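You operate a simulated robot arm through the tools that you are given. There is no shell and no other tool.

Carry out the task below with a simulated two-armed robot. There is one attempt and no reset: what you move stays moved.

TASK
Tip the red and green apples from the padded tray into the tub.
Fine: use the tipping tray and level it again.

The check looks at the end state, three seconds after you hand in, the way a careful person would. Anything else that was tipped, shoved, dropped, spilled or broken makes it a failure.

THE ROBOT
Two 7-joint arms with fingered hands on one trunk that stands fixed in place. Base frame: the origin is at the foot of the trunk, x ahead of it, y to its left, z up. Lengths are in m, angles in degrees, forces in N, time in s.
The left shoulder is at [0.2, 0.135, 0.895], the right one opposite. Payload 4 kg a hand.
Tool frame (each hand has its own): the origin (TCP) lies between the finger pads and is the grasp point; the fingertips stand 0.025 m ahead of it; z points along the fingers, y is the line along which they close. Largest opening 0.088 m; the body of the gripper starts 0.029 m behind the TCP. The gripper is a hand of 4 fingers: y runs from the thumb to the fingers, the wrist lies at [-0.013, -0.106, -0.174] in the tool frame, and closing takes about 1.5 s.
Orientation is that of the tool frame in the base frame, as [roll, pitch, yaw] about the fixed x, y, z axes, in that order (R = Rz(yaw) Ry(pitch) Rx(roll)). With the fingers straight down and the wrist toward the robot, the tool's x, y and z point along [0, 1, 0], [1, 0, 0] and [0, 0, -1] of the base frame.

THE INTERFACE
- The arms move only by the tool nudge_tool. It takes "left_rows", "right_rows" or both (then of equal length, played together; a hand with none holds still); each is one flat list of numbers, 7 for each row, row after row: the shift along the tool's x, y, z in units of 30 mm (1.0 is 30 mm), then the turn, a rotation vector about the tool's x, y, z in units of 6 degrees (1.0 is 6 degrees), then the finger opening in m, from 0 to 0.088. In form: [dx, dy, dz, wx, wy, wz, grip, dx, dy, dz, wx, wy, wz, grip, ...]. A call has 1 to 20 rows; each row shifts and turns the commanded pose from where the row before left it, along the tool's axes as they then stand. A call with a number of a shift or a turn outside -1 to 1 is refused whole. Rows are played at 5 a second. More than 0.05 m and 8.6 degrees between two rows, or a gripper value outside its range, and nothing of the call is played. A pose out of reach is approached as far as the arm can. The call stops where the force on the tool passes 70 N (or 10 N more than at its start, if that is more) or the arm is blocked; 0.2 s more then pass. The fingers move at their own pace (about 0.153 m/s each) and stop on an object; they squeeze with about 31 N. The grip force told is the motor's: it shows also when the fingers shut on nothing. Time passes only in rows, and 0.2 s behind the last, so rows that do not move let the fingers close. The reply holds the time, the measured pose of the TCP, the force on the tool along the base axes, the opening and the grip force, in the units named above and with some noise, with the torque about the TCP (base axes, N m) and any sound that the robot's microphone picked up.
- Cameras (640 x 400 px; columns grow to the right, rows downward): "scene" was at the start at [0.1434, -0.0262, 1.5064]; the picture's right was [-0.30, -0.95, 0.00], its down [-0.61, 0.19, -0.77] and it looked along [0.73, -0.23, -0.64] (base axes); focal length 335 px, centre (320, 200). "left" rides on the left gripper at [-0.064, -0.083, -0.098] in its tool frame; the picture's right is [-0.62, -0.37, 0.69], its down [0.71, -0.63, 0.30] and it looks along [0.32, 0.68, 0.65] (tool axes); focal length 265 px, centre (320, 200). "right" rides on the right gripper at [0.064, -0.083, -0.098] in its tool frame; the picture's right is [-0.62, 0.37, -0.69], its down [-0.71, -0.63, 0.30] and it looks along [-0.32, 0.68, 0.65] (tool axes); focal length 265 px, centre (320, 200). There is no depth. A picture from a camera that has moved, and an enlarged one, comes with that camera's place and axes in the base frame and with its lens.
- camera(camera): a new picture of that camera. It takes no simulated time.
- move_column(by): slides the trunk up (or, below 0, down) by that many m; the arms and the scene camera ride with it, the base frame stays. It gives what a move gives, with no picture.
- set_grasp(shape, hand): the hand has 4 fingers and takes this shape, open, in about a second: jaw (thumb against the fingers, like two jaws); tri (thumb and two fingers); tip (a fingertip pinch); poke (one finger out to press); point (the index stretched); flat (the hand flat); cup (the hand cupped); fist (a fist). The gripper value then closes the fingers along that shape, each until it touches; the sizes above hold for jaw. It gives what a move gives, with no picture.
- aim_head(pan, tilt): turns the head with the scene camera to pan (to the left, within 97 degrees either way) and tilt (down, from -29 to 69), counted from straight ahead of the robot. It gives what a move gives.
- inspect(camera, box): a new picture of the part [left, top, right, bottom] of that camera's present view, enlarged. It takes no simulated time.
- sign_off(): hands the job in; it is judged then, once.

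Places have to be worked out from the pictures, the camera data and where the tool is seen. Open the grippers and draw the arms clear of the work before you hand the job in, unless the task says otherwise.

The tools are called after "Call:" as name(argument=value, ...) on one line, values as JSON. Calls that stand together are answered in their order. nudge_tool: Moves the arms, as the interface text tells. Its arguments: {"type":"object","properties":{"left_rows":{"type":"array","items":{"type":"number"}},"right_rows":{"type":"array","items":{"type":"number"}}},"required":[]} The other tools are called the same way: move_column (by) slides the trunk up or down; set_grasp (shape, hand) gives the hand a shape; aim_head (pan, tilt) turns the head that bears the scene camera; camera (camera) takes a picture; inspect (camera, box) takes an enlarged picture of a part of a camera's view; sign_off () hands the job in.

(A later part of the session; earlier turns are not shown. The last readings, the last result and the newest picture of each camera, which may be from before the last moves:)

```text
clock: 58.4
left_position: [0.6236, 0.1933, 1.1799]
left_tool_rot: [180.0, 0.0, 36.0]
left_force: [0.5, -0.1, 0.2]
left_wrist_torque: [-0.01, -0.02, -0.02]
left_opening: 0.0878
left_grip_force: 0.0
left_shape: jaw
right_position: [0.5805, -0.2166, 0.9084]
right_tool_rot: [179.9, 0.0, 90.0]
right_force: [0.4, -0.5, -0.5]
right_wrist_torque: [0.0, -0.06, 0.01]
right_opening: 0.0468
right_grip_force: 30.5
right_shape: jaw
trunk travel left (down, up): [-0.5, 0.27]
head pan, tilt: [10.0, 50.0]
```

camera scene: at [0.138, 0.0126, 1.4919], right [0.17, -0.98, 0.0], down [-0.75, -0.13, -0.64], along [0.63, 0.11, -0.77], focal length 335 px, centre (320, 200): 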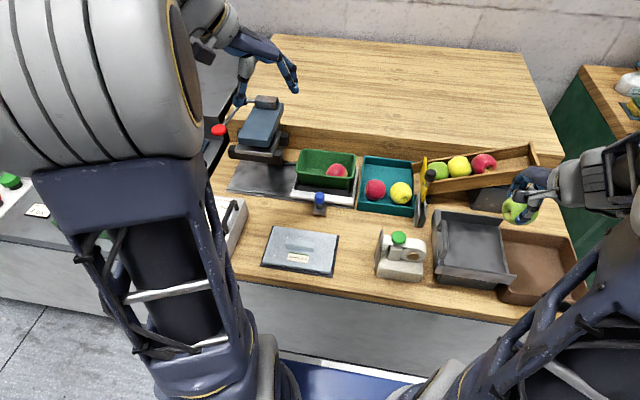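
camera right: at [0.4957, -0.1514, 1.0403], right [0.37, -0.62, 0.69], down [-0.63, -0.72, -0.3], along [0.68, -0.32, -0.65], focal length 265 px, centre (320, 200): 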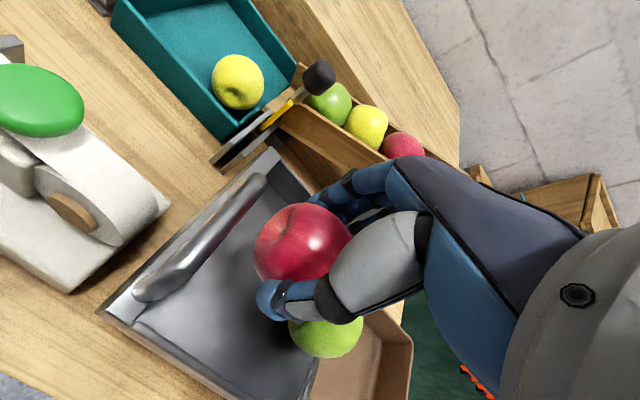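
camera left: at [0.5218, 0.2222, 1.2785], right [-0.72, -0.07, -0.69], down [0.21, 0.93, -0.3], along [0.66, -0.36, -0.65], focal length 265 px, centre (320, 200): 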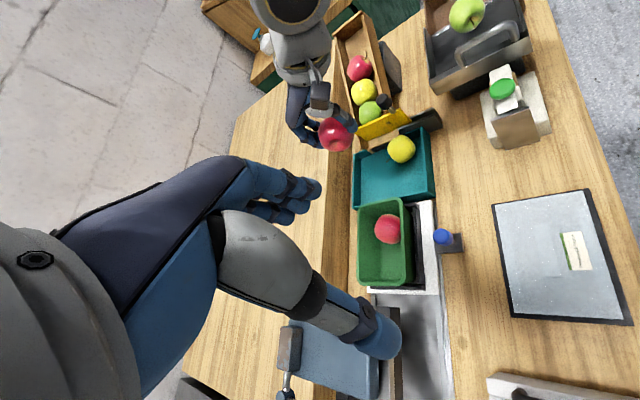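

Force is about -0.5 N, so nearly at the floor. I'll go another 2 mm.

Call:
nudge_tool(right_rows=[0, 0, 0.07, 0, 0, 0, 0.045, 0, 0, 0, 0, 0, 0, 0.045])

Call:
inspect(camera="right", box=[150, 150, 400, 400])

```text
clock: 59.0
left_position: [0.6237, 0.1927, 1.1808]
left_tool_rot: [180.0, 0.1, 36.0]
left_force: [0.1, -0.4, 0.1]
left_wrist_torque: [0.02, 0.03, 0.03]
left_opening: 0.0875
left_grip_force: 0.0
left_shape: jaw
right_position: [0.5796, -0.2162, 0.9074]
right_tool_rot: [179.9, 0.0, 90.0]
right_force: [-0.5, 0.6, -0.7]
right_wrist_torque: [0.0, 0.02, 0.02]
right_opening: 0.0466
right_grip_force: 31.0
right_shape: jaw
trunk travel left (down, up): [-0.5, 0.27]
head pan, tilt: [10.0, 50.0]
```

```text
1.60 times, centred on (275, 275) of right
camera zoom: at [0.4962, -0.1526, 1.0046], right [0.37, -0.62, 0.69], down [-0.63, -0.71, -0.3], along [0.68, -0.32, -0.65], focal length 425 px, centre (392, 80)
```

zoom: 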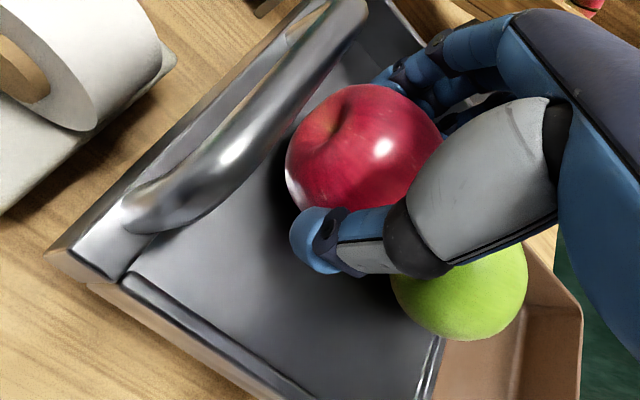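

Still no load at z≈0.907. I'll continue in 2 mm steps.

Call:
nudge_tool(right_rows=[0, 0, 0.07, 0, 0, 0, 0.045, 0, 0, 0, 0, 0, 0, 0.045])

```text
clock: 59.6
left_position: [0.6235, 0.1928, 1.1803]
left_tool_rot: [179.9, -0.1, 36.1]
left_force: [0.5, -0.2, -0.7]
left_wrist_torque: [-0.02, -0.03, 0.01]
left_opening: 0.0875
left_grip_force: 0.1
left_shape: jaw
right_position: [0.5809, -0.2167, 0.906]
right_tool_rot: [180.0, 0.0, 90.2]
right_force: [-0.3, -0.1, -1.3]
right_wrist_torque: [0.01, 0.0, -0.01]
right_opening: 0.0466
right_grip_force: 31.2
right_shape: jaw
trunk travel left (down, up): [-0.5, 0.27]
head pan, tilt: [10.0, 50.0]
```

Still free at z≈0.905. One more 2 mm step.

Call:
nudge_tool(right_rows=[0, 0, 0.07, 0, 0, 0, 0.045, 0, 0, 0, 0, 0, 0, 0.045])

```text
clock: 60.2
left_position: [0.6227, 0.1925, 1.181]
left_tool_rot: [180.0, 0.0, 36.1]
left_force: [0.3, 0.7, 0.1]
left_wrist_torque: [0.0, 0.01, -0.01]
left_opening: 0.0878
left_grip_force: 0.0
left_shape: jaw
right_position: [0.5812, -0.2157, 0.9016]
right_tool_rot: [-179.9, 0.0, 90.0]
right_force: [-0.6, 0.7, 0.1]
right_wrist_torque: [-0.01, -0.01, 0.0]
right_opening: 0.0468
right_grip_force: 30.8
right_shape: jaw
trunk travel left (down, up): [-0.5, 0.27]
head pan, tilt: [10.0, 50.0]
```

Force has come up to about 0 N, so it may be just touching. I'll go 1.5 mm more to confirm.

Call:
nudge_tool(right_rows=[0, 0, 0.05, 0, 0, 0, 0.045, 0, 0, 0, 0, 0, 0, 0.045])

```text
clock: 60.8
left_position: [0.6232, 0.1934, 1.1808]
left_tool_rot: [-180.0, 0.0, 36.0]
left_force: [-0.1, 0.2, 0.1]
left_wrist_torque: [-0.02, 0.0, 0.01]
left_opening: 0.0872
left_grip_force: 0.1
left_shape: jaw
right_position: [0.5806, -0.2163, 0.9011]
right_tool_rot: [-179.9, 0.1, 90.1]
right_force: [-0.4, -0.2, -0.5]
right_wrist_torque: [0.0, -0.01, 0.02]
right_opening: 0.0466
right_grip_force: 30.9
right_shape: jaw
trunk travel left (down, up): [-0.5, 0.27]
head pan, tilt: [10.0, 50.0]
```

Not touching yet. I'll continue with another 2 mm.

Call:
nudge_tool(right_rows=[0, 0, 0.07, 0, 0, 0, 0.045, 0, 0, 0, 0, 0, 0, 0.045])

Call:
inspect(camera="right", box=[150, 150, 400, 400])

Call:
inspect(camera="left", box=[410, 0, 560, 120])

```text
clock: 61.4
left_position: [0.6231, 0.1934, 1.181]
left_tool_rot: [-180.0, 0.0, 36.0]
left_force: [-0.6, -0.6, 0.7]
left_wrist_torque: [0.0, 0.04, -0.02]
left_opening: 0.0876
left_grip_force: 0.0
left_shape: jaw
right_position: [0.5815, -0.2175, 0.9008]
right_tool_rot: [179.9, 0.0, 89.9]
right_force: [0.5, -1.2, 8.1]
right_wrist_torque: [-0.02, -0.04, 0.03]
right_opening: 0.0467
right_grip_force: 30.8
right_shape: jaw
trunk travel left (down, up): [-0.5, 0.27]
head pan, tilt: [10.0, 50.0]
```

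```text
1.60 times, centred on (275, 275) of right
camera zoom: at [0.4963, -0.1527, 0.9975], right [0.37, -0.62, 0.69], down [-0.63, -0.71, -0.31], along [0.69, -0.32, -0.65], focal length 425 px, centre (392, 80)
```

zoom: 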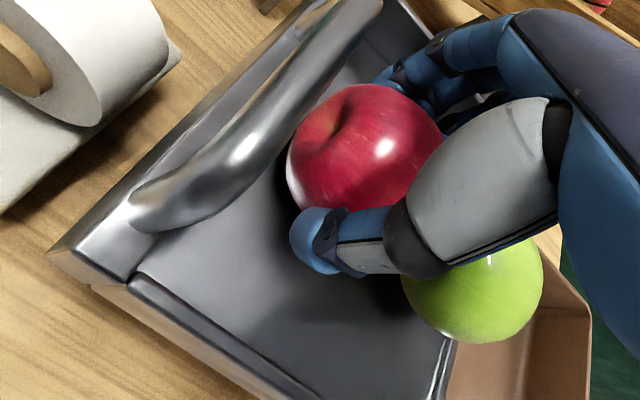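

```text
3.33 times, centred on (485, 60) of left
camera zoom: at [0.5215, 0.2223, 1.2788], right [-0.72, -0.07, -0.69], down [0.21, 0.93, -0.3], along [0.66, -0.36, -0.65], focal length 885 px, centre (-230, 667)
```

zoom: 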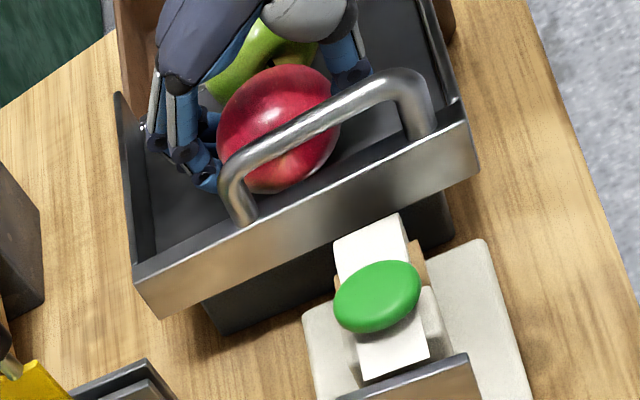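

Touchdown, with 8 N showing at z≈0.901. I'll relieve it by 1 mm and then open gradually.

Call:
nudge_tool(right_rows=[0, 0, -0.04, 0, 0, 0, 0.045, 0, 0, 0, 0, 0, 0, 0.048, 0, 0, 0, 0, 0, 0, 0.051, 0, 0, 0, 0, 0, 0, 0.054, 0, 0, 0, 0, 0, 0, 0.057, 0, 0, 0, 0, 0, 0, 0.062, 0, 0, 0, 0, 0, 0, 0.07, 0, 0, 0, 0, 0, 0, 0.07])

Call:
inspect(camera="right", box=[150, 150, 400, 400])

Call:
inspect(camera="left", box=[410, 0, 560, 120])

```text
clock: 63.2
left_position: [0.624, 0.1936, 1.1802]
left_tool_rot: [180.0, -0.1, 36.1]
left_force: [-0.4, 0.4, 1.3]
left_wrist_torque: [-0.04, -0.03, 0.01]
left_opening: 0.0876
left_grip_force: 0.2
left_shape: jaw
right_position: [0.5813, -0.217, 0.9001]
right_tool_rot: [-179.9, 0.0, 89.9]
right_force: [0.2, -0.1, 0.3]
right_wrist_torque: [-0.05, -0.02, -0.03]
right_opening: 0.0699
right_grip_force: 0.1
right_shape: jaw
trunk travel left (down, up): [-0.5, 0.27]
head pan, tilt: [10.0, 50.0]
```

```text
1.60 times, centred on (275, 275) of right
camera zoom: at [0.496, -0.1525, 0.9983], right [0.37, -0.62, 0.69], down [-0.63, -0.71, -0.3], along [0.68, -0.32, -0.65], focal length 425 px, centre (392, 80)
```

zoom: 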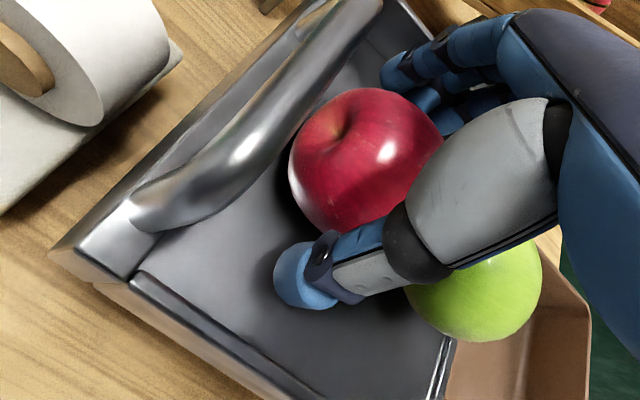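

```text
3.33 times, centred on (485, 60) of left
camera zoom: at [0.5216, 0.2223, 1.2786], right [-0.72, -0.07, -0.69], down [0.21, 0.93, -0.3], along [0.66, -0.36, -0.65], focal length 885 px, centre (-230, 667)
```

zoom: 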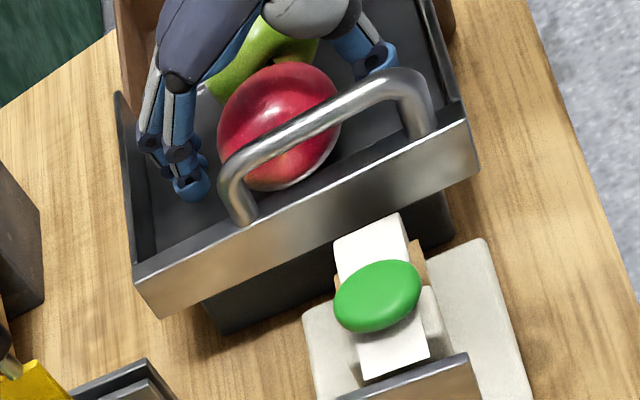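

Red rests next to green with nothing displaced. I'll lift the hand straight up out of the tray.

Call:
nudge_tool(right_rows=[0, 0, -0.3, 0, 0, 0, 0.07, 0, 0, -0.5, 0, 0, 0, 0.07, 0, 0, -0.8, 0, 0, 0, 0.07, 0, 0, -1, 0, 0, 0, 0.07, 0, 0, -1, 0, 0, 0, 0.07, 0, 0, -1, 0, 0, 0, 0.07])

Call:
camera(camera="right")

Call:
inspect(camera="scene", box=[425, 180, 595, 310])

Call:
inspect(camera="left", box=[410, 0, 560, 120])

```text
clock: 64.6
left_position: [0.6236, 0.1929, 1.1819]
left_tool_rot: [180.0, 0.1, 36.0]
left_force: [-1.2, 0.1, -0.3]
left_wrist_torque: [0.0, 0.02, 0.03]
left_opening: 0.0875
left_grip_force: 0.0
left_shape: jaw
right_position: [0.5812, -0.2159, 1.0397]
right_tool_rot: [179.8, 0.0, 90.1]
right_force: [0.0, -0.1, -0.3]
right_wrist_torque: [0.02, 0.01, -0.01]
right_opening: 0.0699
right_grip_force: 0.1
right_shape: jaw
trunk travel left (down, up): [-0.5, 0.27]
head pan, tilt: [10.0, 50.0]
```

```text
taken
camera right: at [0.4962, -0.1517, 1.1373], right [0.37, -0.62, 0.69], down [-0.63, -0.71, -0.31], along [0.68, -0.32, -0.65], focal length 265 px, centre (320, 200)
```

right: 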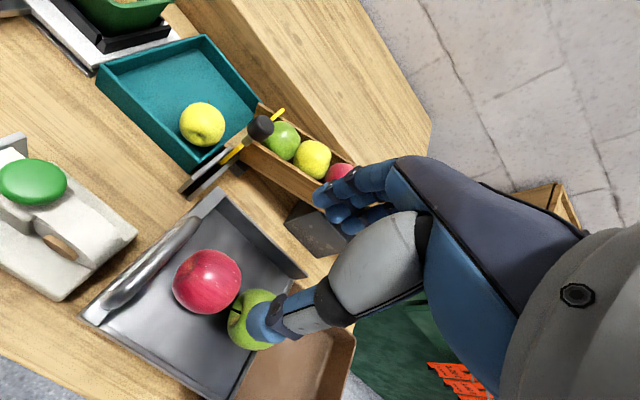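

```text
3.08 times, centred on (510, 245) of scene
camera zoom: at [0.1382, 0.0127, 1.4919], right [0.17, -0.98, 0.0], down [-0.75, -0.13, -0.64], along [0.63, 0.11, -0.77], focal length 1030 px, centre (-265, 62)
```

zoom: 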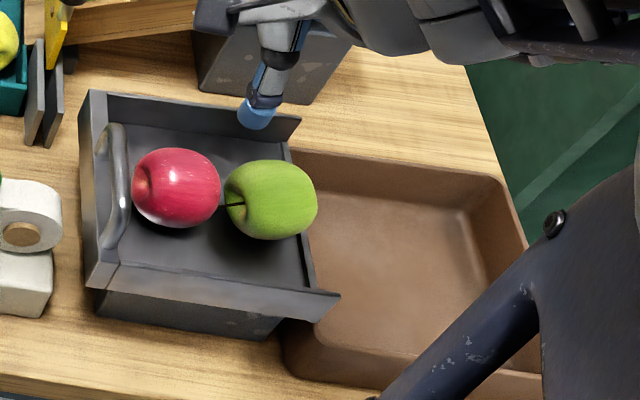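

```text
3.33 times, centred on (485, 60) of left
camera zoom: at [0.5218, 0.2223, 1.2785], right [-0.72, -0.07, -0.69], down [0.21, 0.93, -0.3], along [0.66, -0.36, -0.65], focal length 885 px, centre (-230, 667)
```

zoom: 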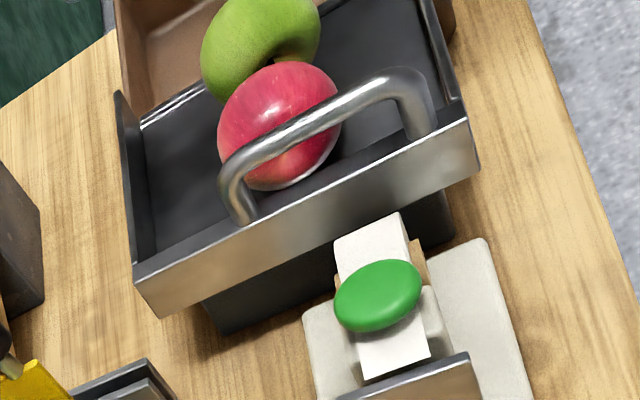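

Both apples are on the tipping tray and only yellow is left in the padded tray. Now for the handle: I'll turn the hand 90° so it can close across the bar, with the thumb on the inside in front of red and the fingers outside. I'll do this up high, at z≈1.04.

Call:
nudge_tool(right_rows=[0, 0, 0, 0, 0, -1, 0.05, 0, 0, 0, 0, 0, -1, 0.05, 0, 0, 0, 0, 0, -1, 0.05, 0, 0, 0, 0, 0, -1, 0.05, 0, 0, 0, 0, 0, -1, 0.05, 0, 0, 0, 0, 0, -1, 0.05, 0, 0, 0, 0, 0, -1, 0.05, 0, 0, 0, 0, 0, -1, 0.05, 0, 0, 0, 0, 0, -1, 0.05, 0, 0, 0, 0, 0, -1, 0.05, 0, 0, 0, 0, 0, -1, 0.05, 0, 0, 0, 0, 0, -1, 0.05, 0, 0, 0, 0, 0, -1, 0.05, 0, 0, 0, 0, 0, -1, 0.05, 0, 0, 0, 0, 0, -1, 0.05])

Call:
camera(camera="right")

Call:
camera(camera="left")

Call:
camera(camera="scene")

```text
clock: 67.8
left_position: [0.6231, 0.192, 1.1813]
left_tool_rot: [180.0, 0.0, 36.0]
left_force: [-0.3, 0.4, 0.2]
left_wrist_torque: [0.03, 0.02, -0.01]
left_opening: 0.0876
left_grip_force: 0.1
left_shape: jaw
right_position: [0.5806, -0.2169, 1.0383]
right_tool_rot: [-180.0, 0.0, -179.8]
right_force: [0.1, 0.5, 0.4]
right_wrist_torque: [0.01, 0.03, 0.02]
right_opening: 0.0505
right_grip_force: 0.1
right_shape: jaw
trunk travel left (down, up): [-0.5, 0.27]
head pan, tilt: [10.0, 50.0]
```

```text
taken
camera right: at [0.5157, -0.3006, 1.1362], right [0.62, 0.37, 0.69], down [0.72, -0.63, -0.3], along [0.32, 0.68, -0.65], focal length 265 px, centre (320, 200)
```

right: 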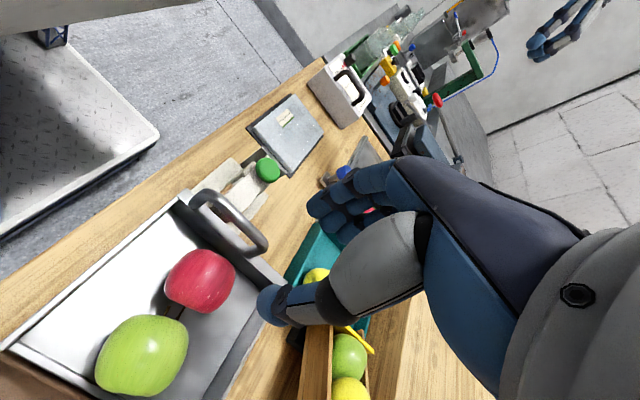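

```text
taken
camera left: at [0.5216, 0.2223, 1.2786], right [-0.72, -0.07, -0.69], down [0.21, 0.93, -0.3], along [0.66, -0.36, -0.65], focal length 265 px, centre (320, 200)
```

left: 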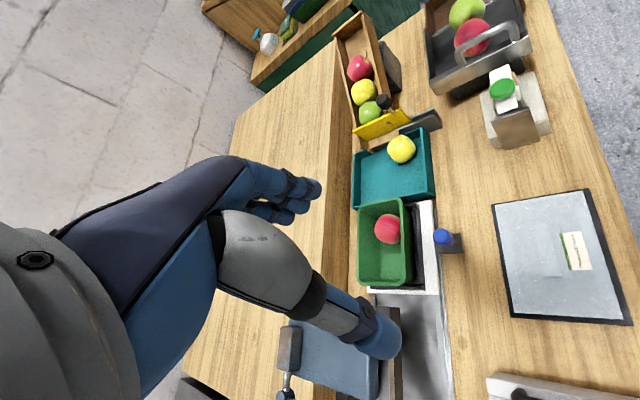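

```text
taken
camera scene: at [0.1379, 0.0126, 1.492], right [0.17, -0.98, 0.0], down [-0.75, -0.13, -0.64], along [0.63, 0.11, -0.77], focal length 335 px, centre (320, 200)
```

scene: 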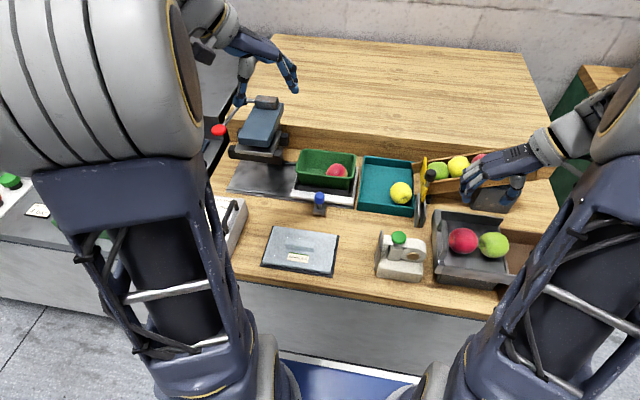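

The arm took that orientation well. I'll zoom in on the handle from this new angle to fix its position.

Call:
inspect(camera="right", box=[150, 150, 330, 330])

Call:
inspect(camera="scene", box=[425, 190, 525, 310])

Call:
inspect(camera="left", box=[410, 0, 560, 120])

```text
2.22 times, centred on (240, 240) of right
camera zoom: at [0.5157, -0.3006, 1.1362], right [0.62, 0.37, 0.69], down [0.72, -0.63, -0.3], along [0.32, 0.68, -0.65], focal length 590 px, centre (498, 111)
```

zoom: 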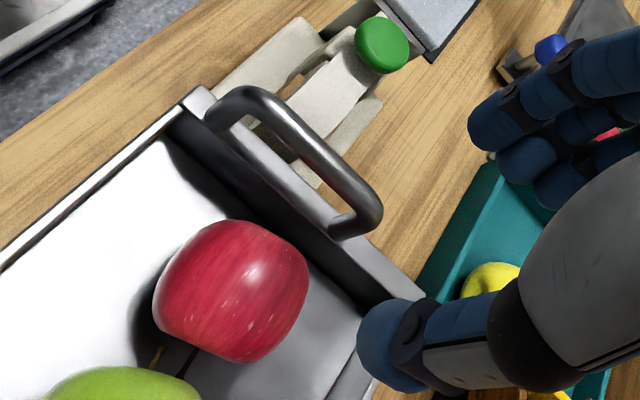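

```text
3.33 times, centred on (475, 250) of scene
camera zoom: at [0.1379, 0.0126, 1.492], right [0.17, -0.98, 0.0], down [-0.75, -0.13, -0.64], along [0.63, 0.11, -0.77], focal length 1116 px, centre (-197, 33)
```

zoom: 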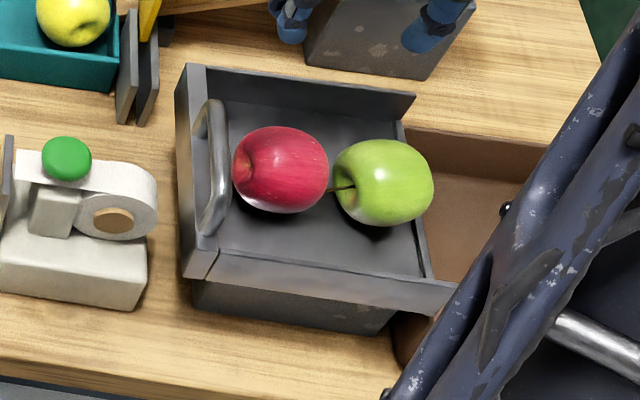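

```text
3.33 times, centred on (485, 60) of left
camera zoom: at [0.5216, 0.2223, 1.2786], right [-0.72, -0.07, -0.69], down [0.21, 0.93, -0.3], along [0.66, -0.36, -0.65], focal length 885 px, centre (-230, 667)
```

zoom: 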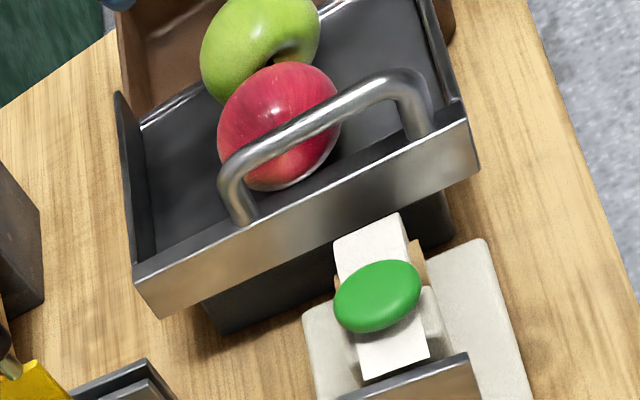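

The bar centre is at about (0.556, -0.172, 0.916). The tape dispenser's roll sits close outside it with its top at about 0.897, so I'll keep the fingertips above about 0.905 and grip the near part of the bar. I'll move above (0.536, -0.172) and check alignment.

Call:
nudge_tool(right_rows=[0.743, 0.75, 0.5, 0, 0, 0, 0.04, 0.743, 0.75, 0.5, 0, 0, 0, 0.04, 0, 0, 0.5, 0, 0, 0, 0.04, 0, 0, 0.5, 0, 0, 0, 0.04, 0, 0, 0, 0, 0, 0, 0.04])

Call:
inspect(camera="right", box=[120, 130, 420, 400])

Call:
inspect(camera="left", box=[410, 0, 560, 120])

Call:
inspect(camera="scene", box=[405, 170, 525, 310])

```text
clock: 69.0
left_position: [0.6235, 0.1923, 1.1812]
left_tool_rot: [179.9, 0.0, 36.0]
left_force: [-0.4, 0.0, -0.2]
left_wrist_torque: [0.03, 0.02, -0.01]
left_opening: 0.0876
left_grip_force: 0.1
left_shape: jaw
right_position: [0.5354, -0.1724, 0.9791]
right_tool_rot: [180.0, 0.0, -180.0]
right_force: [-0.5, -0.3, 0.7]
right_wrist_torque: [0.01, -0.01, 0.0]
right_opening: 0.0406
right_grip_force: 0.0
right_shape: jaw
trunk travel left (down, up): [-0.5, 0.27]
head pan, tilt: [10.0, 50.0]
```

```text
1.48 times, centred on (270, 265) of right
camera zoom: at [0.4707, -0.2545, 1.0763], right [0.62, 0.37, 0.69], down [0.71, -0.63, -0.3], along [0.32, 0.68, -0.65], focal length 393 px, centre (394, 104)
```

zoom: 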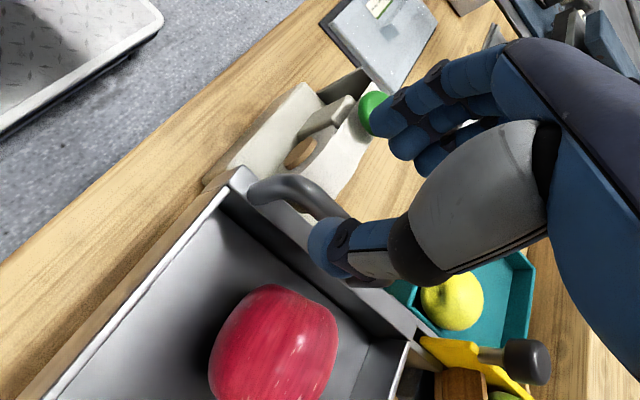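

```text
3.33 times, centred on (485, 60) of left
camera zoom: at [0.5216, 0.2223, 1.2786], right [-0.72, -0.07, -0.69], down [0.21, 0.93, -0.3], along [0.66, -0.36, -0.65], focal length 885 px, centre (-230, 667)
```

zoom: 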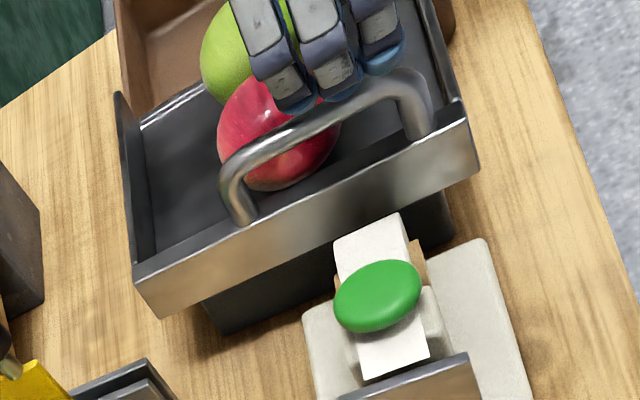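

```text
2.86 times, centred on (465, 240) of scene
camera zoom: at [0.1379, 0.0126, 1.492], right [0.17, -0.98, 0.0], down [-0.75, -0.13, -0.64], along [0.63, 0.11, -0.77], focal length 956 px, centre (-94, 86)
```

zoom: 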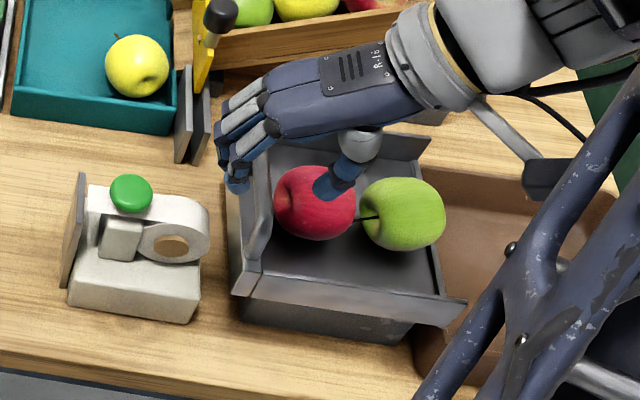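

The head view shows the three fingers outside the bar and the thumb inside, clear of red. I'll lower to z≈0.932 at the bar.

Call:
nudge_tool(right_rows=[0, 0, 0.522, 0, 0, 0, 0.04, 0, 0, 0.522, 0, 0, 0, 0.04, 0, 0, 0.522, 0, 0, 0, 0.04, 0, 0, 0, 0, 0, 0, 0.04])

Call:
inspect(camera="right", box=[120, 130, 420, 400])

Call:
inspect(camera="left", box=[410, 0, 560, 120])

Call:
inspect(camera="scene", box=[405, 170, 525, 310])

```text
clock: 70.0
left_position: [0.6225, 0.1916, 1.1818]
left_tool_rot: [179.9, 0.0, 36.0]
left_force: [-0.4, 0.4, 0.0]
left_wrist_torque: [-0.02, 0.0, -0.04]
left_opening: 0.0873
left_grip_force: 0.2
left_shape: jaw
right_position: [0.5366, -0.1712, 0.931]
right_tool_rot: [180.0, 0.1, 180.0]
right_force: [0.6, -0.2, 0.2]
right_wrist_torque: [0.0, 0.02, -0.02]
right_opening: 0.0406
right_grip_force: 0.0
right_shape: jaw
trunk travel left (down, up): [-0.5, 0.27]
head pan, tilt: [10.0, 50.0]
```

```text
1.48 times, centred on (270, 265) of right
camera zoom: at [0.4716, -0.2545, 1.029], right [0.62, 0.37, 0.69], down [0.72, -0.63, -0.3], along [0.32, 0.68, -0.65], focal length 393 px, centre (394, 104)
```

zoom: 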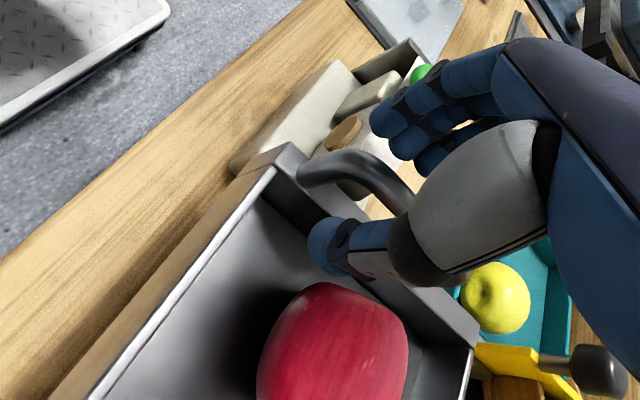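

```text
3.33 times, centred on (485, 60) of left
camera zoom: at [0.5216, 0.2223, 1.2786], right [-0.72, -0.07, -0.69], down [0.21, 0.93, -0.3], along [0.66, -0.36, -0.65], focal length 885 px, centre (-230, 667)
```

zoom: 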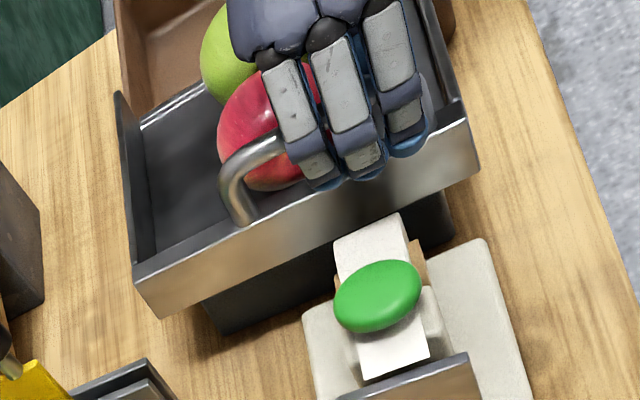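

```text
2.86 times, centred on (465, 240) of scene
camera zoom: at [0.1379, 0.0126, 1.492], right [0.17, -0.98, 0.0], down [-0.75, -0.13, -0.64], along [0.63, 0.11, -0.77], focal length 956 px, centre (-94, 86)
```

zoom: 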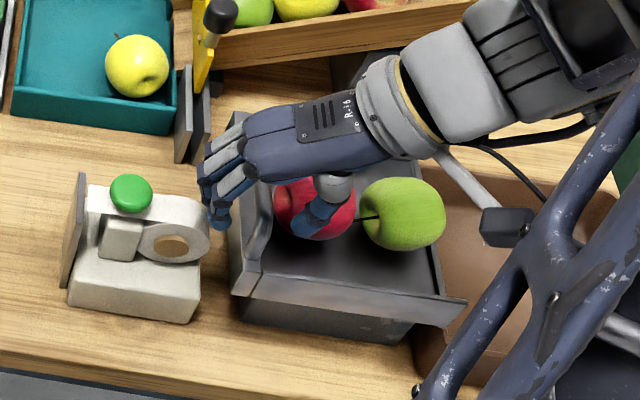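

The hand straddles the bar with no contact force. I'll close on the handle.

Call:
nudge_tool(right_rows=[0, 0, 0, 0, 0, 0, 0.03, 0, 0, 0, 0, 0, 0, 0.02, 0, 0, 0, 0, 0, 0, 0.01, 0, 0, 0, 0, 0, 0, 0.005, 0, 0, 0, 0, 0, 0, 0.005, 0, 0, 0, 0, 0, 0, 0.005])

Call:
inspect(camera="right", box=[120, 130, 420, 400])

Call:
inspect(camera="left", box=[410, 0, 560, 120])

Call:
inspect(camera="scene", box=[405, 170, 525, 310])

```text
clock: 71.4
left_position: [0.6232, 0.1928, 1.1815]
left_tool_rot: [-179.9, 0.0, 36.0]
left_force: [0.2, -0.3, 0.3]
left_wrist_torque: [-0.02, -0.02, -0.02]
left_opening: 0.0875
left_grip_force: 0.1
left_shape: jaw
right_position: [0.5365, -0.1716, 0.9317]
right_tool_rot: [-179.9, 0.1, 179.9]
right_force: [3.0, -3.9, -5.0]
right_wrist_torque: [0.05, -0.02, 0.06]
right_opening: 0.0053
right_grip_force: 30.7
right_shape: jaw
trunk travel left (down, up): [-0.5, 0.27]
head pan, tilt: [10.0, 50.0]
```

```text
1.48 times, centred on (270, 265) of right
camera zoom: at [0.4719, -0.255, 1.029], right [0.62, 0.37, 0.69], down [0.71, -0.63, -0.3], along [0.32, 0.68, -0.65], focal length 393 px, centre (394, 104)
```

zoom: 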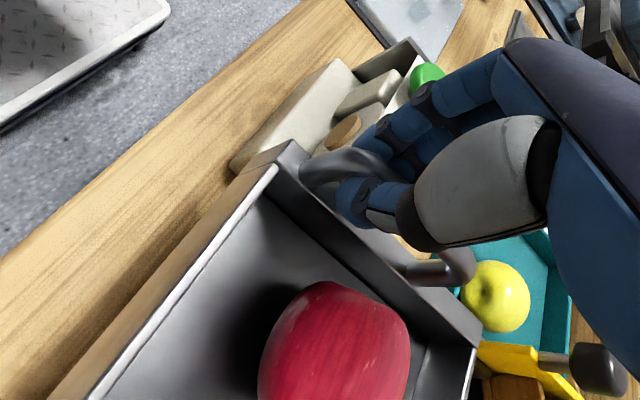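

```text
3.33 times, centred on (485, 60) of left
camera zoom: at [0.5218, 0.2221, 1.2785], right [-0.72, -0.07, -0.69], down [0.21, 0.93, -0.3], along [0.66, -0.36, -0.65], focal length 885 px, centre (-230, 667)
```

zoom: 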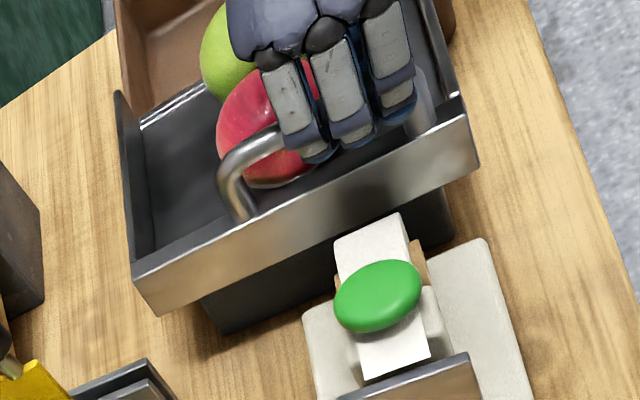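

```text
2.86 times, centred on (465, 240) of scene
camera zoom: at [0.1382, 0.0125, 1.4919], right [0.17, -0.98, 0.0], down [-0.75, -0.13, -0.64], along [0.63, 0.11, -0.77], focal length 956 px, centre (-94, 86)
```

zoom: 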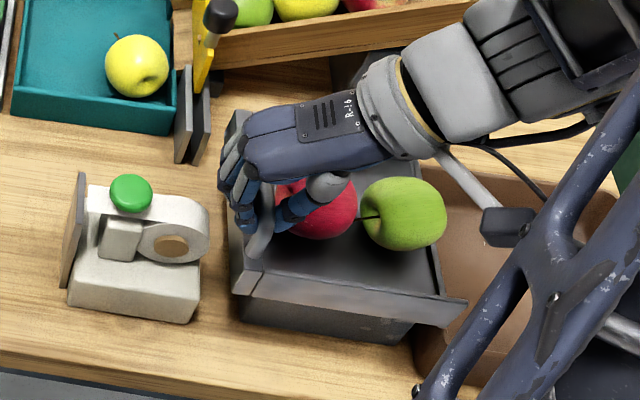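

The fingers have shut on the bar: 31 N, small reaction forces, and the bar is enclosed. Now I'll begin tipping by following an arc about the hinge at the tub-side edge, roughly y≈-0.313, z≈0.853. I'll start with just 6° to see how the tray responds.

Call:
nudge_tool(right_rows=[0, 0, 0, 0, 0, 0, 0.0, 0, -0.0944, -0.1629, -0.3333, 0, 0, 0.0, 0, -0.0944, -0.1629, -0.3333, 0, 0, 0.0, 0, -0.0944, -0.1629, -0.3333, 0, 0, 0.0, 0, 0, 0, 0, 0, 0, 0.0])

Call:
inspect(camera="left", box=[410, 0, 560, 120])

Call:
inspect(camera="scene", box=[405, 170, 525, 310])

Call:
inspect(camera="right", box=[120, 130, 420, 400])

```text
clock: 72.6
left_position: [0.6243, 0.1931, 1.1802]
left_tool_rot: [-180.0, 0.0, 36.0]
left_force: [0.3, -0.6, -0.4]
left_wrist_torque: [-0.01, -0.01, -0.02]
left_opening: 0.0877
left_grip_force: 0.0
left_shape: jaw
right_position: [0.5369, -0.1801, 0.9449]
right_tool_rot: [174.0, 0.1, 180.0]
right_force: [10.5, -5.5, -6.5]
right_wrist_torque: [0.02, -0.16, -0.01]
right_opening: 0.0055
right_grip_force: 30.9
right_shape: jaw
trunk travel left (down, up): [-0.5, 0.27]
head pan, tilt: [10.0, 50.0]
```

```text
3.33 times, centred on (485, 60) of left
camera zoom: at [0.522, 0.2221, 1.2785], right [-0.72, -0.07, -0.69], down [0.21, 0.93, -0.3], along [0.66, -0.36, -0.65], focal length 885 px, centre (-230, 667)
```

zoom: 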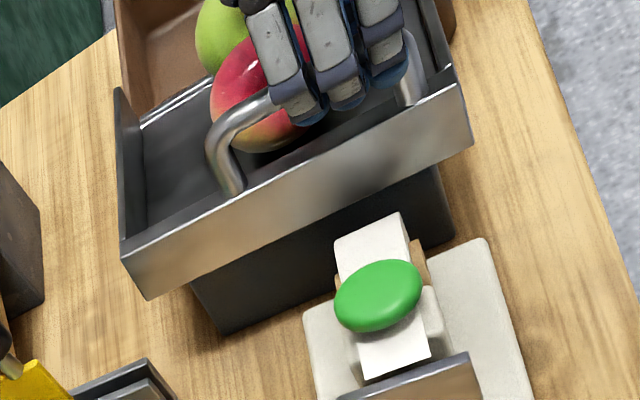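

```text
2.86 times, centred on (465, 240) of scene
camera zoom: at [0.1384, 0.0124, 1.4919], right [0.17, -0.98, 0.0], down [-0.75, -0.13, -0.64], along [0.63, 0.11, -0.77], focal length 956 px, centre (-94, 86)
```

zoom: 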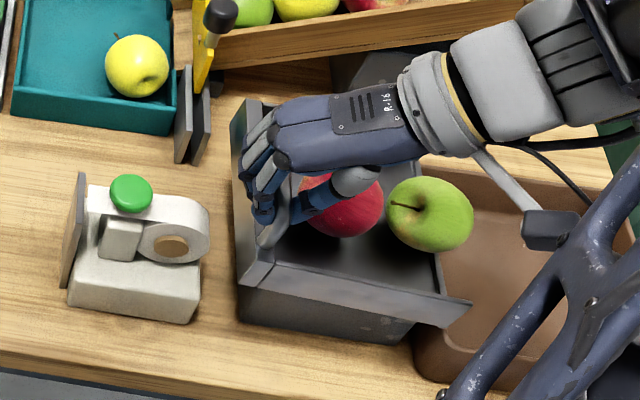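

```text
1.48 times, centred on (270, 265) of right
camera zoom: at [0.4711, -0.2735, 1.0335], right [0.62, 0.29, 0.73], down [0.72, -0.59, -0.37], along [0.32, 0.75, -0.58], focal length 393 px, centre (394, 104)
```

zoom: 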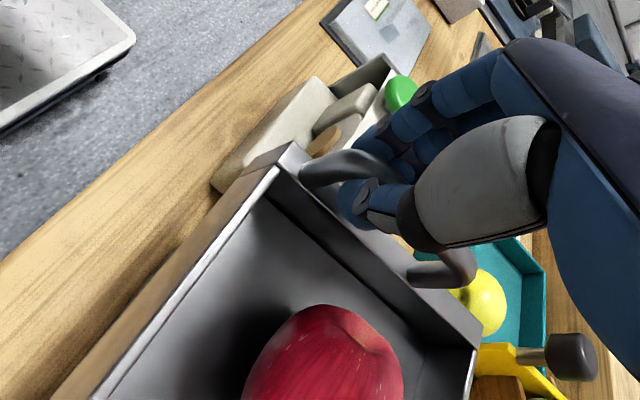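

The tray pivots as expected, forces are low, and the apples have begun to roll toward the tub. I'll continue another 10° at a gentle pace.

Call:
nudge_tool(right_rows=[0, -0.0944, -0.1629, -0.3333, 0, 0, 0.0, 0, -0.0944, -0.1629, -0.3333, 0, 0, 0.0, 0, -0.0944, -0.1629, -0.3333, 0, 0, 0.0, 0, -0.0944, -0.1629, -0.3333, 0, 0, 0.0, 0, -0.0944, -0.1629, -0.3333, 0, 0, 0.0])

Call:
inspect(camera="scene", box=[405, 170, 595, 320])

Call:
inspect(camera="left", box=[400, 0, 560, 120])

```text
clock: 73.8
left_position: [0.6235, 0.1933, 1.1806]
left_tool_rot: [-179.9, 0.0, 36.0]
left_force: [-0.3, 0.6, -0.7]
left_wrist_torque: [-0.01, 0.02, -0.02]
left_opening: 0.0877
left_grip_force: 0.0
left_shape: jaw
right_position: [0.5366, -0.1975, 0.9664]
right_tool_rot: [164.1, 0.1, -180.0]
right_force: [13.0, -5.6, -7.4]
right_wrist_torque: [0.0, -0.15, -0.04]
right_opening: 0.0054
right_grip_force: 30.9
right_shape: jaw
trunk travel left (down, up): [-0.5, 0.27]
head pan, tilt: [10.0, 50.0]
```

```text
2.67 times, centred on (500, 245) of scene
camera zoom: at [0.1385, 0.0124, 1.4919], right [0.17, -0.98, 0.0], down [-0.75, -0.13, -0.64], along [0.63, 0.11, -0.77], focal length 893 px, centre (-160, 80)
```

zoom: 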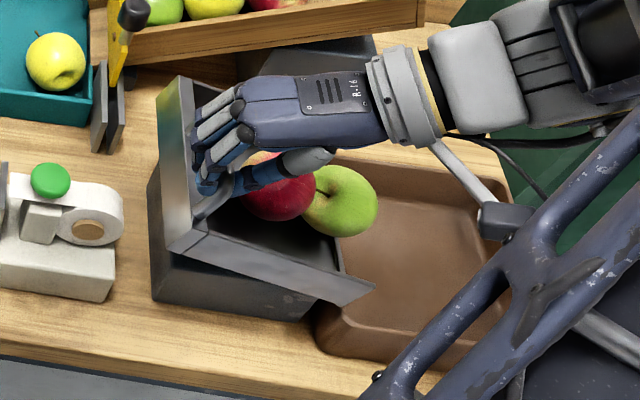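

```text
3.33 times, centred on (480, 60) of left
camera zoom: at [0.5221, 0.2221, 1.2784], right [-0.72, -0.07, -0.69], down [0.21, 0.93, -0.3], along [0.66, -0.36, -0.65], focal length 885 px, centre (-213, 667)
```

zoom: 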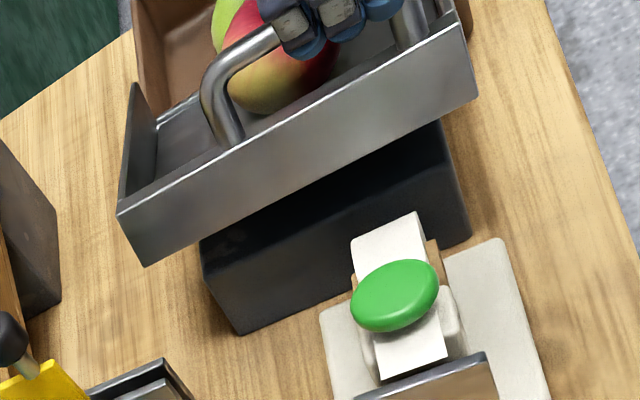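

At 16° both apples are rolling together near the lip and forces remain small. I'll continue another 10°.

Call:
nudge_tool(right_rows=[0, -0.0944, -0.1629, -0.3333, 0, 0, 0.0, 0, -0.0944, -0.1629, -0.3333, 0, 0, 0.0, 0, -0.0944, -0.1629, -0.3333, 0, 0, 0.0, 0, -0.0944, -0.1629, -0.3333, 0, 0, 0.0, 0, -0.0944, -0.1629, -0.3333, 0, 0, 0.0])

Call:
inspect(camera="scene", box=[405, 170, 595, 320])

Call:
inspect(camera="left", box=[400, 0, 560, 120])

```text
clock: 75.0
left_position: [0.6251, 0.193, 1.1809]
left_tool_rot: [179.9, 0.0, 36.0]
left_force: [-0.2, 0.5, -0.1]
left_wrist_torque: [0.02, 0.01, 0.0]
left_opening: 0.0876
left_grip_force: 0.1
left_shape: jaw
right_position: [0.5353, -0.2211, 0.9865]
right_tool_rot: [154.0, 0.0, 180.0]
right_force: [10.7, -3.1, -7.8]
right_wrist_torque: [0.06, -0.13, -0.05]
right_opening: 0.0051
right_grip_force: 31.0
right_shape: jaw
trunk travel left (down, up): [-0.5, 0.27]
head pan, tilt: [10.0, 50.0]
```

```text
2.67 times, centred on (500, 245) of scene
camera zoom: at [0.1385, 0.0125, 1.4919], right [0.17, -0.98, 0.0], down [-0.75, -0.13, -0.64], along [0.63, 0.11, -0.77], focal length 893 px, centre (-160, 80)
```

zoom: 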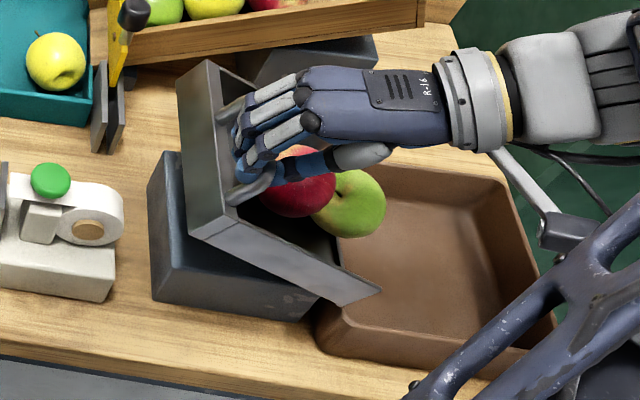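

```text
3.33 times, centred on (480, 60) of left
camera zoom: at [0.522, 0.2222, 1.2784], right [-0.72, -0.07, -0.69], down [0.21, 0.93, -0.3], along [0.66, -0.36, -0.65], focal length 885 px, centre (-213, 667)
```

zoom: 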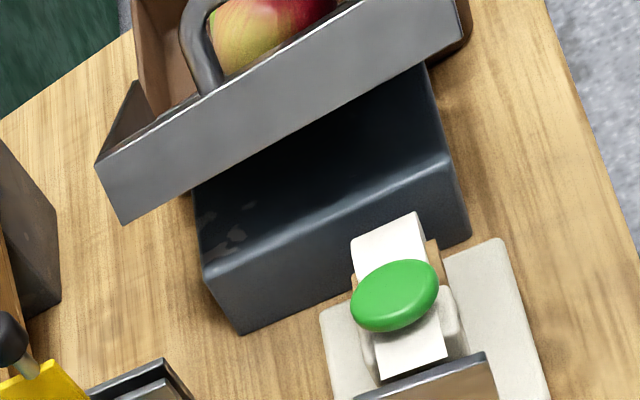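

At 26° the apples have slid to the lip but not yet gone over. Forces are still low, so I'll continue another 8°, slowly.

Call:
nudge_tool(right_rows=[0, -0.0944, -0.1629, -0.3333, 0, 0, 0.0, 0, -0.0944, -0.1629, -0.3333, 0, 0, 0.0, 0, -0.0944, -0.1629, -0.3333, 0, 0, 0.0, 0, -0.0944, -0.1629, -0.3333, 0, 0, 0.0, 0, 0, 0, 0, 0, 0, 0.0])

Call:
inspect(camera="scene", box=[405, 170, 595, 320])

Call:
camera(camera="right")

Call:
inspect(camera="left", box=[400, 0, 560, 120])

```text
clock: 76.2
left_position: [0.623, 0.1923, 1.1793]
left_tool_rot: [-180.0, 0.0, 36.0]
left_force: [-0.8, 0.3, -0.2]
left_wrist_torque: [0.02, -0.02, -0.01]
left_opening: 0.0875
left_grip_force: 0.0
left_shape: jaw
right_position: [0.5358, -0.2402, 0.9962]
right_tool_rot: [146.0, 0.0, -180.0]
right_force: [10.6, -3.0, -9.7]
right_wrist_torque: [0.0, -0.07, -0.05]
right_opening: 0.0052
right_grip_force: 31.1
right_shape: jaw
trunk travel left (down, up): [-0.5, 0.27]
head pan, tilt: [10.0, 50.0]
```

```text
2.67 times, centred on (500, 245) of scene
camera zoom: at [0.1385, 0.0124, 1.4919], right [0.17, -0.98, 0.0], down [-0.75, -0.13, -0.64], along [0.63, 0.11, -0.77], focal length 893 px, centre (-160, 80)
```

zoom: 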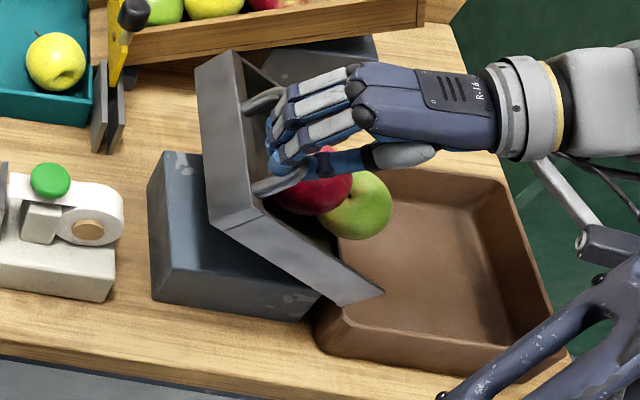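

```text
taken
camera right: at [0.471, -0.3643, 1.0315], right [0.62, -0.08, 0.78], down [0.71, -0.35, -0.6], along [0.32, 0.93, -0.16], focal length 265 px, centre (320, 200)
```

right: 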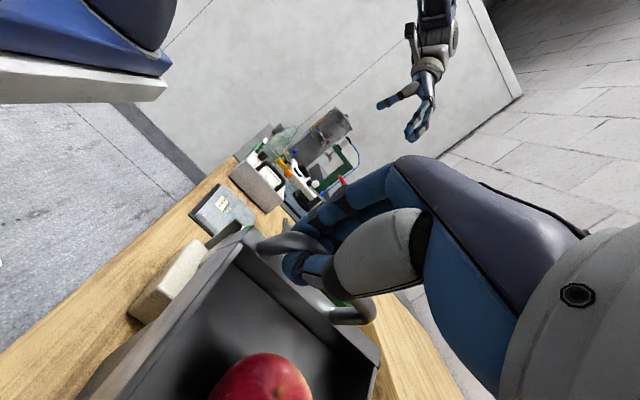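

```text
3.33 times, centred on (480, 60) of left
camera zoom: at [0.5221, 0.2221, 1.2784], right [-0.72, -0.07, -0.69], down [0.21, 0.93, -0.3], along [0.66, -0.36, -0.65], focal length 885 px, centre (-213, 667)
```

zoom: 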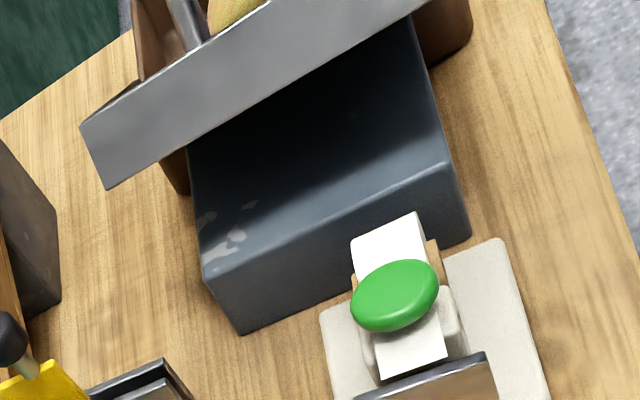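

At 34° the apples rest against what looks like a small lip at the open edge. I'll keep tipping in 6° portions and watch for them to roll over.

Call:
nudge_tool(right_rows=[0, -0.0944, -0.1629, -0.3333, 0, 0, 0.0, 0, -0.0944, -0.1629, -0.3333, 0, 0, 0.0, 0, -0.0944, -0.1629, -0.3333, 0, 0, 0.0, 0, 0, 0, 0, 0, 0, 0.0])

Call:
inspect(camera="scene", box=[405, 170, 595, 320])

```text
clock: 77.2
left_position: [0.6236, 0.1918, 1.1806]
left_tool_rot: [-179.9, 0.1, 36.0]
left_force: [0.0, 0.0, 0.9]
left_wrist_torque: [-0.04, 0.02, -0.01]
left_opening: 0.0875
left_grip_force: 0.1
left_shape: jaw
right_position: [0.5364, -0.2556, 1.0047]
right_tool_rot: [140.0, 0.0, 180.0]
right_force: [6.4, -3.0, -11.3]
right_wrist_torque: [0.0, -0.05, -0.03]
right_opening: 0.0053
right_grip_force: 31.4
right_shape: jaw
trunk travel left (down, up): [-0.5, 0.27]
head pan, tilt: [10.0, 50.0]
```

```text
2.67 times, centred on (500, 245) of scene
camera zoom: at [0.1384, 0.0124, 1.4919], right [0.17, -0.98, 0.0], down [-0.75, -0.13, -0.64], along [0.63, 0.11, -0.77], focal length 893 px, centre (-160, 80)
```

zoom: 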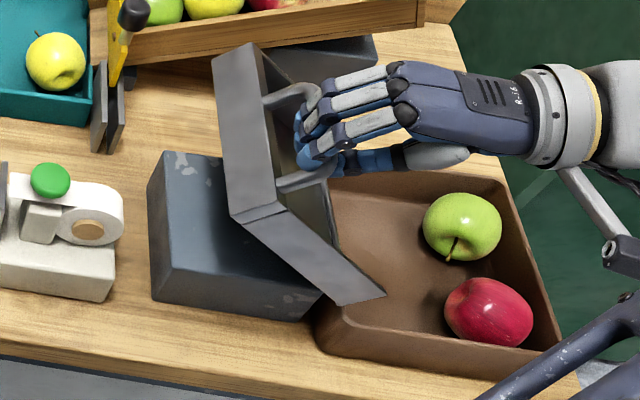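

Both apples have rolled into the tub. Now I'll level the tray again by retracing the same arc, going 30° back first.

Call:
nudge_tool(right_rows=[0, 0.0887, 0.1661, 0.3333, 0, 0, 0.0, 0, 0.0887, 0.1661, 0.3333, 0, 0, 0.0, 0, 0.0887, 0.1661, 0.3333, 0, 0, 0.0, 0, 0.0887, 0.1661, 0.3333, 0, 0, 0.0, 0, 0.0887, 0.1661, 0.3333, 0, 0, 0.0, 0, 0.0887, 0.1661, 0.3333, 0, 0, 0.0, 0, 0.0887, 0.1661, 0.3333, 0, 0, 0.0, 0, 0.0887, 0.1661, 0.3333, 0, 0, 0.0, 0, 0.0887, 0.1661, 0.3333, 0, 0, 0.0, 0, 0.0887, 0.1661, 0.3333, 0, 0, 0.0, 0, 0.0887, 0.1661, 0.3333, 0, 0, 0.0, 0, 0.0887, 0.1661, 0.3333, 0, 0, 0.0, 0, 0.0887, 0.1661, 0.3333, 0, 0, 0.0, 0, 0.0887, 0.1661, 0.3333, 0, 0, 0.0, 0, 0.0887, 0.1661, 0.3333, 0, 0, 0.0, 0, 0, 0, 0, 0, 0, 0.0])

Call:
inspect(camera="scene", box=[405, 170, 595, 320])

```text
clock: 80.6
left_position: [0.6225, 0.1925, 1.1807]
left_tool_rot: [-180.0, 0.1, 36.0]
left_force: [0.0, -0.3, -0.3]
left_wrist_torque: [0.0, -0.02, 0.01]
left_opening: 0.0876
left_grip_force: 0.1
left_shape: jaw
right_position: [0.5361, -0.1875, 0.9553]
right_tool_rot: [170.0, 0.1, -180.0]
right_force: [3.6, -9.5, -9.6]
right_wrist_torque: [0.01, -0.03, 0.06]
right_opening: 0.0051
right_grip_force: 30.8
right_shape: jaw
trunk travel left (down, up): [-0.5, 0.27]
head pan, tilt: [10.0, 50.0]
```

```text
2.67 times, centred on (500, 245) of scene
camera zoom: at [0.1382, 0.0122, 1.4919], right [0.17, -0.98, 0.0], down [-0.75, -0.13, -0.64], along [0.63, 0.11, -0.77], focal length 893 px, centre (-160, 80)
```

zoom: 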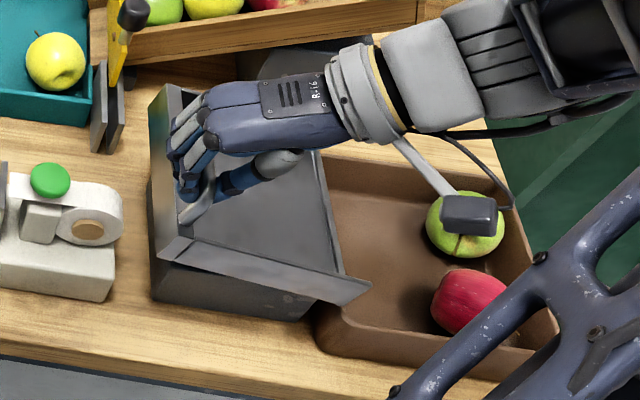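

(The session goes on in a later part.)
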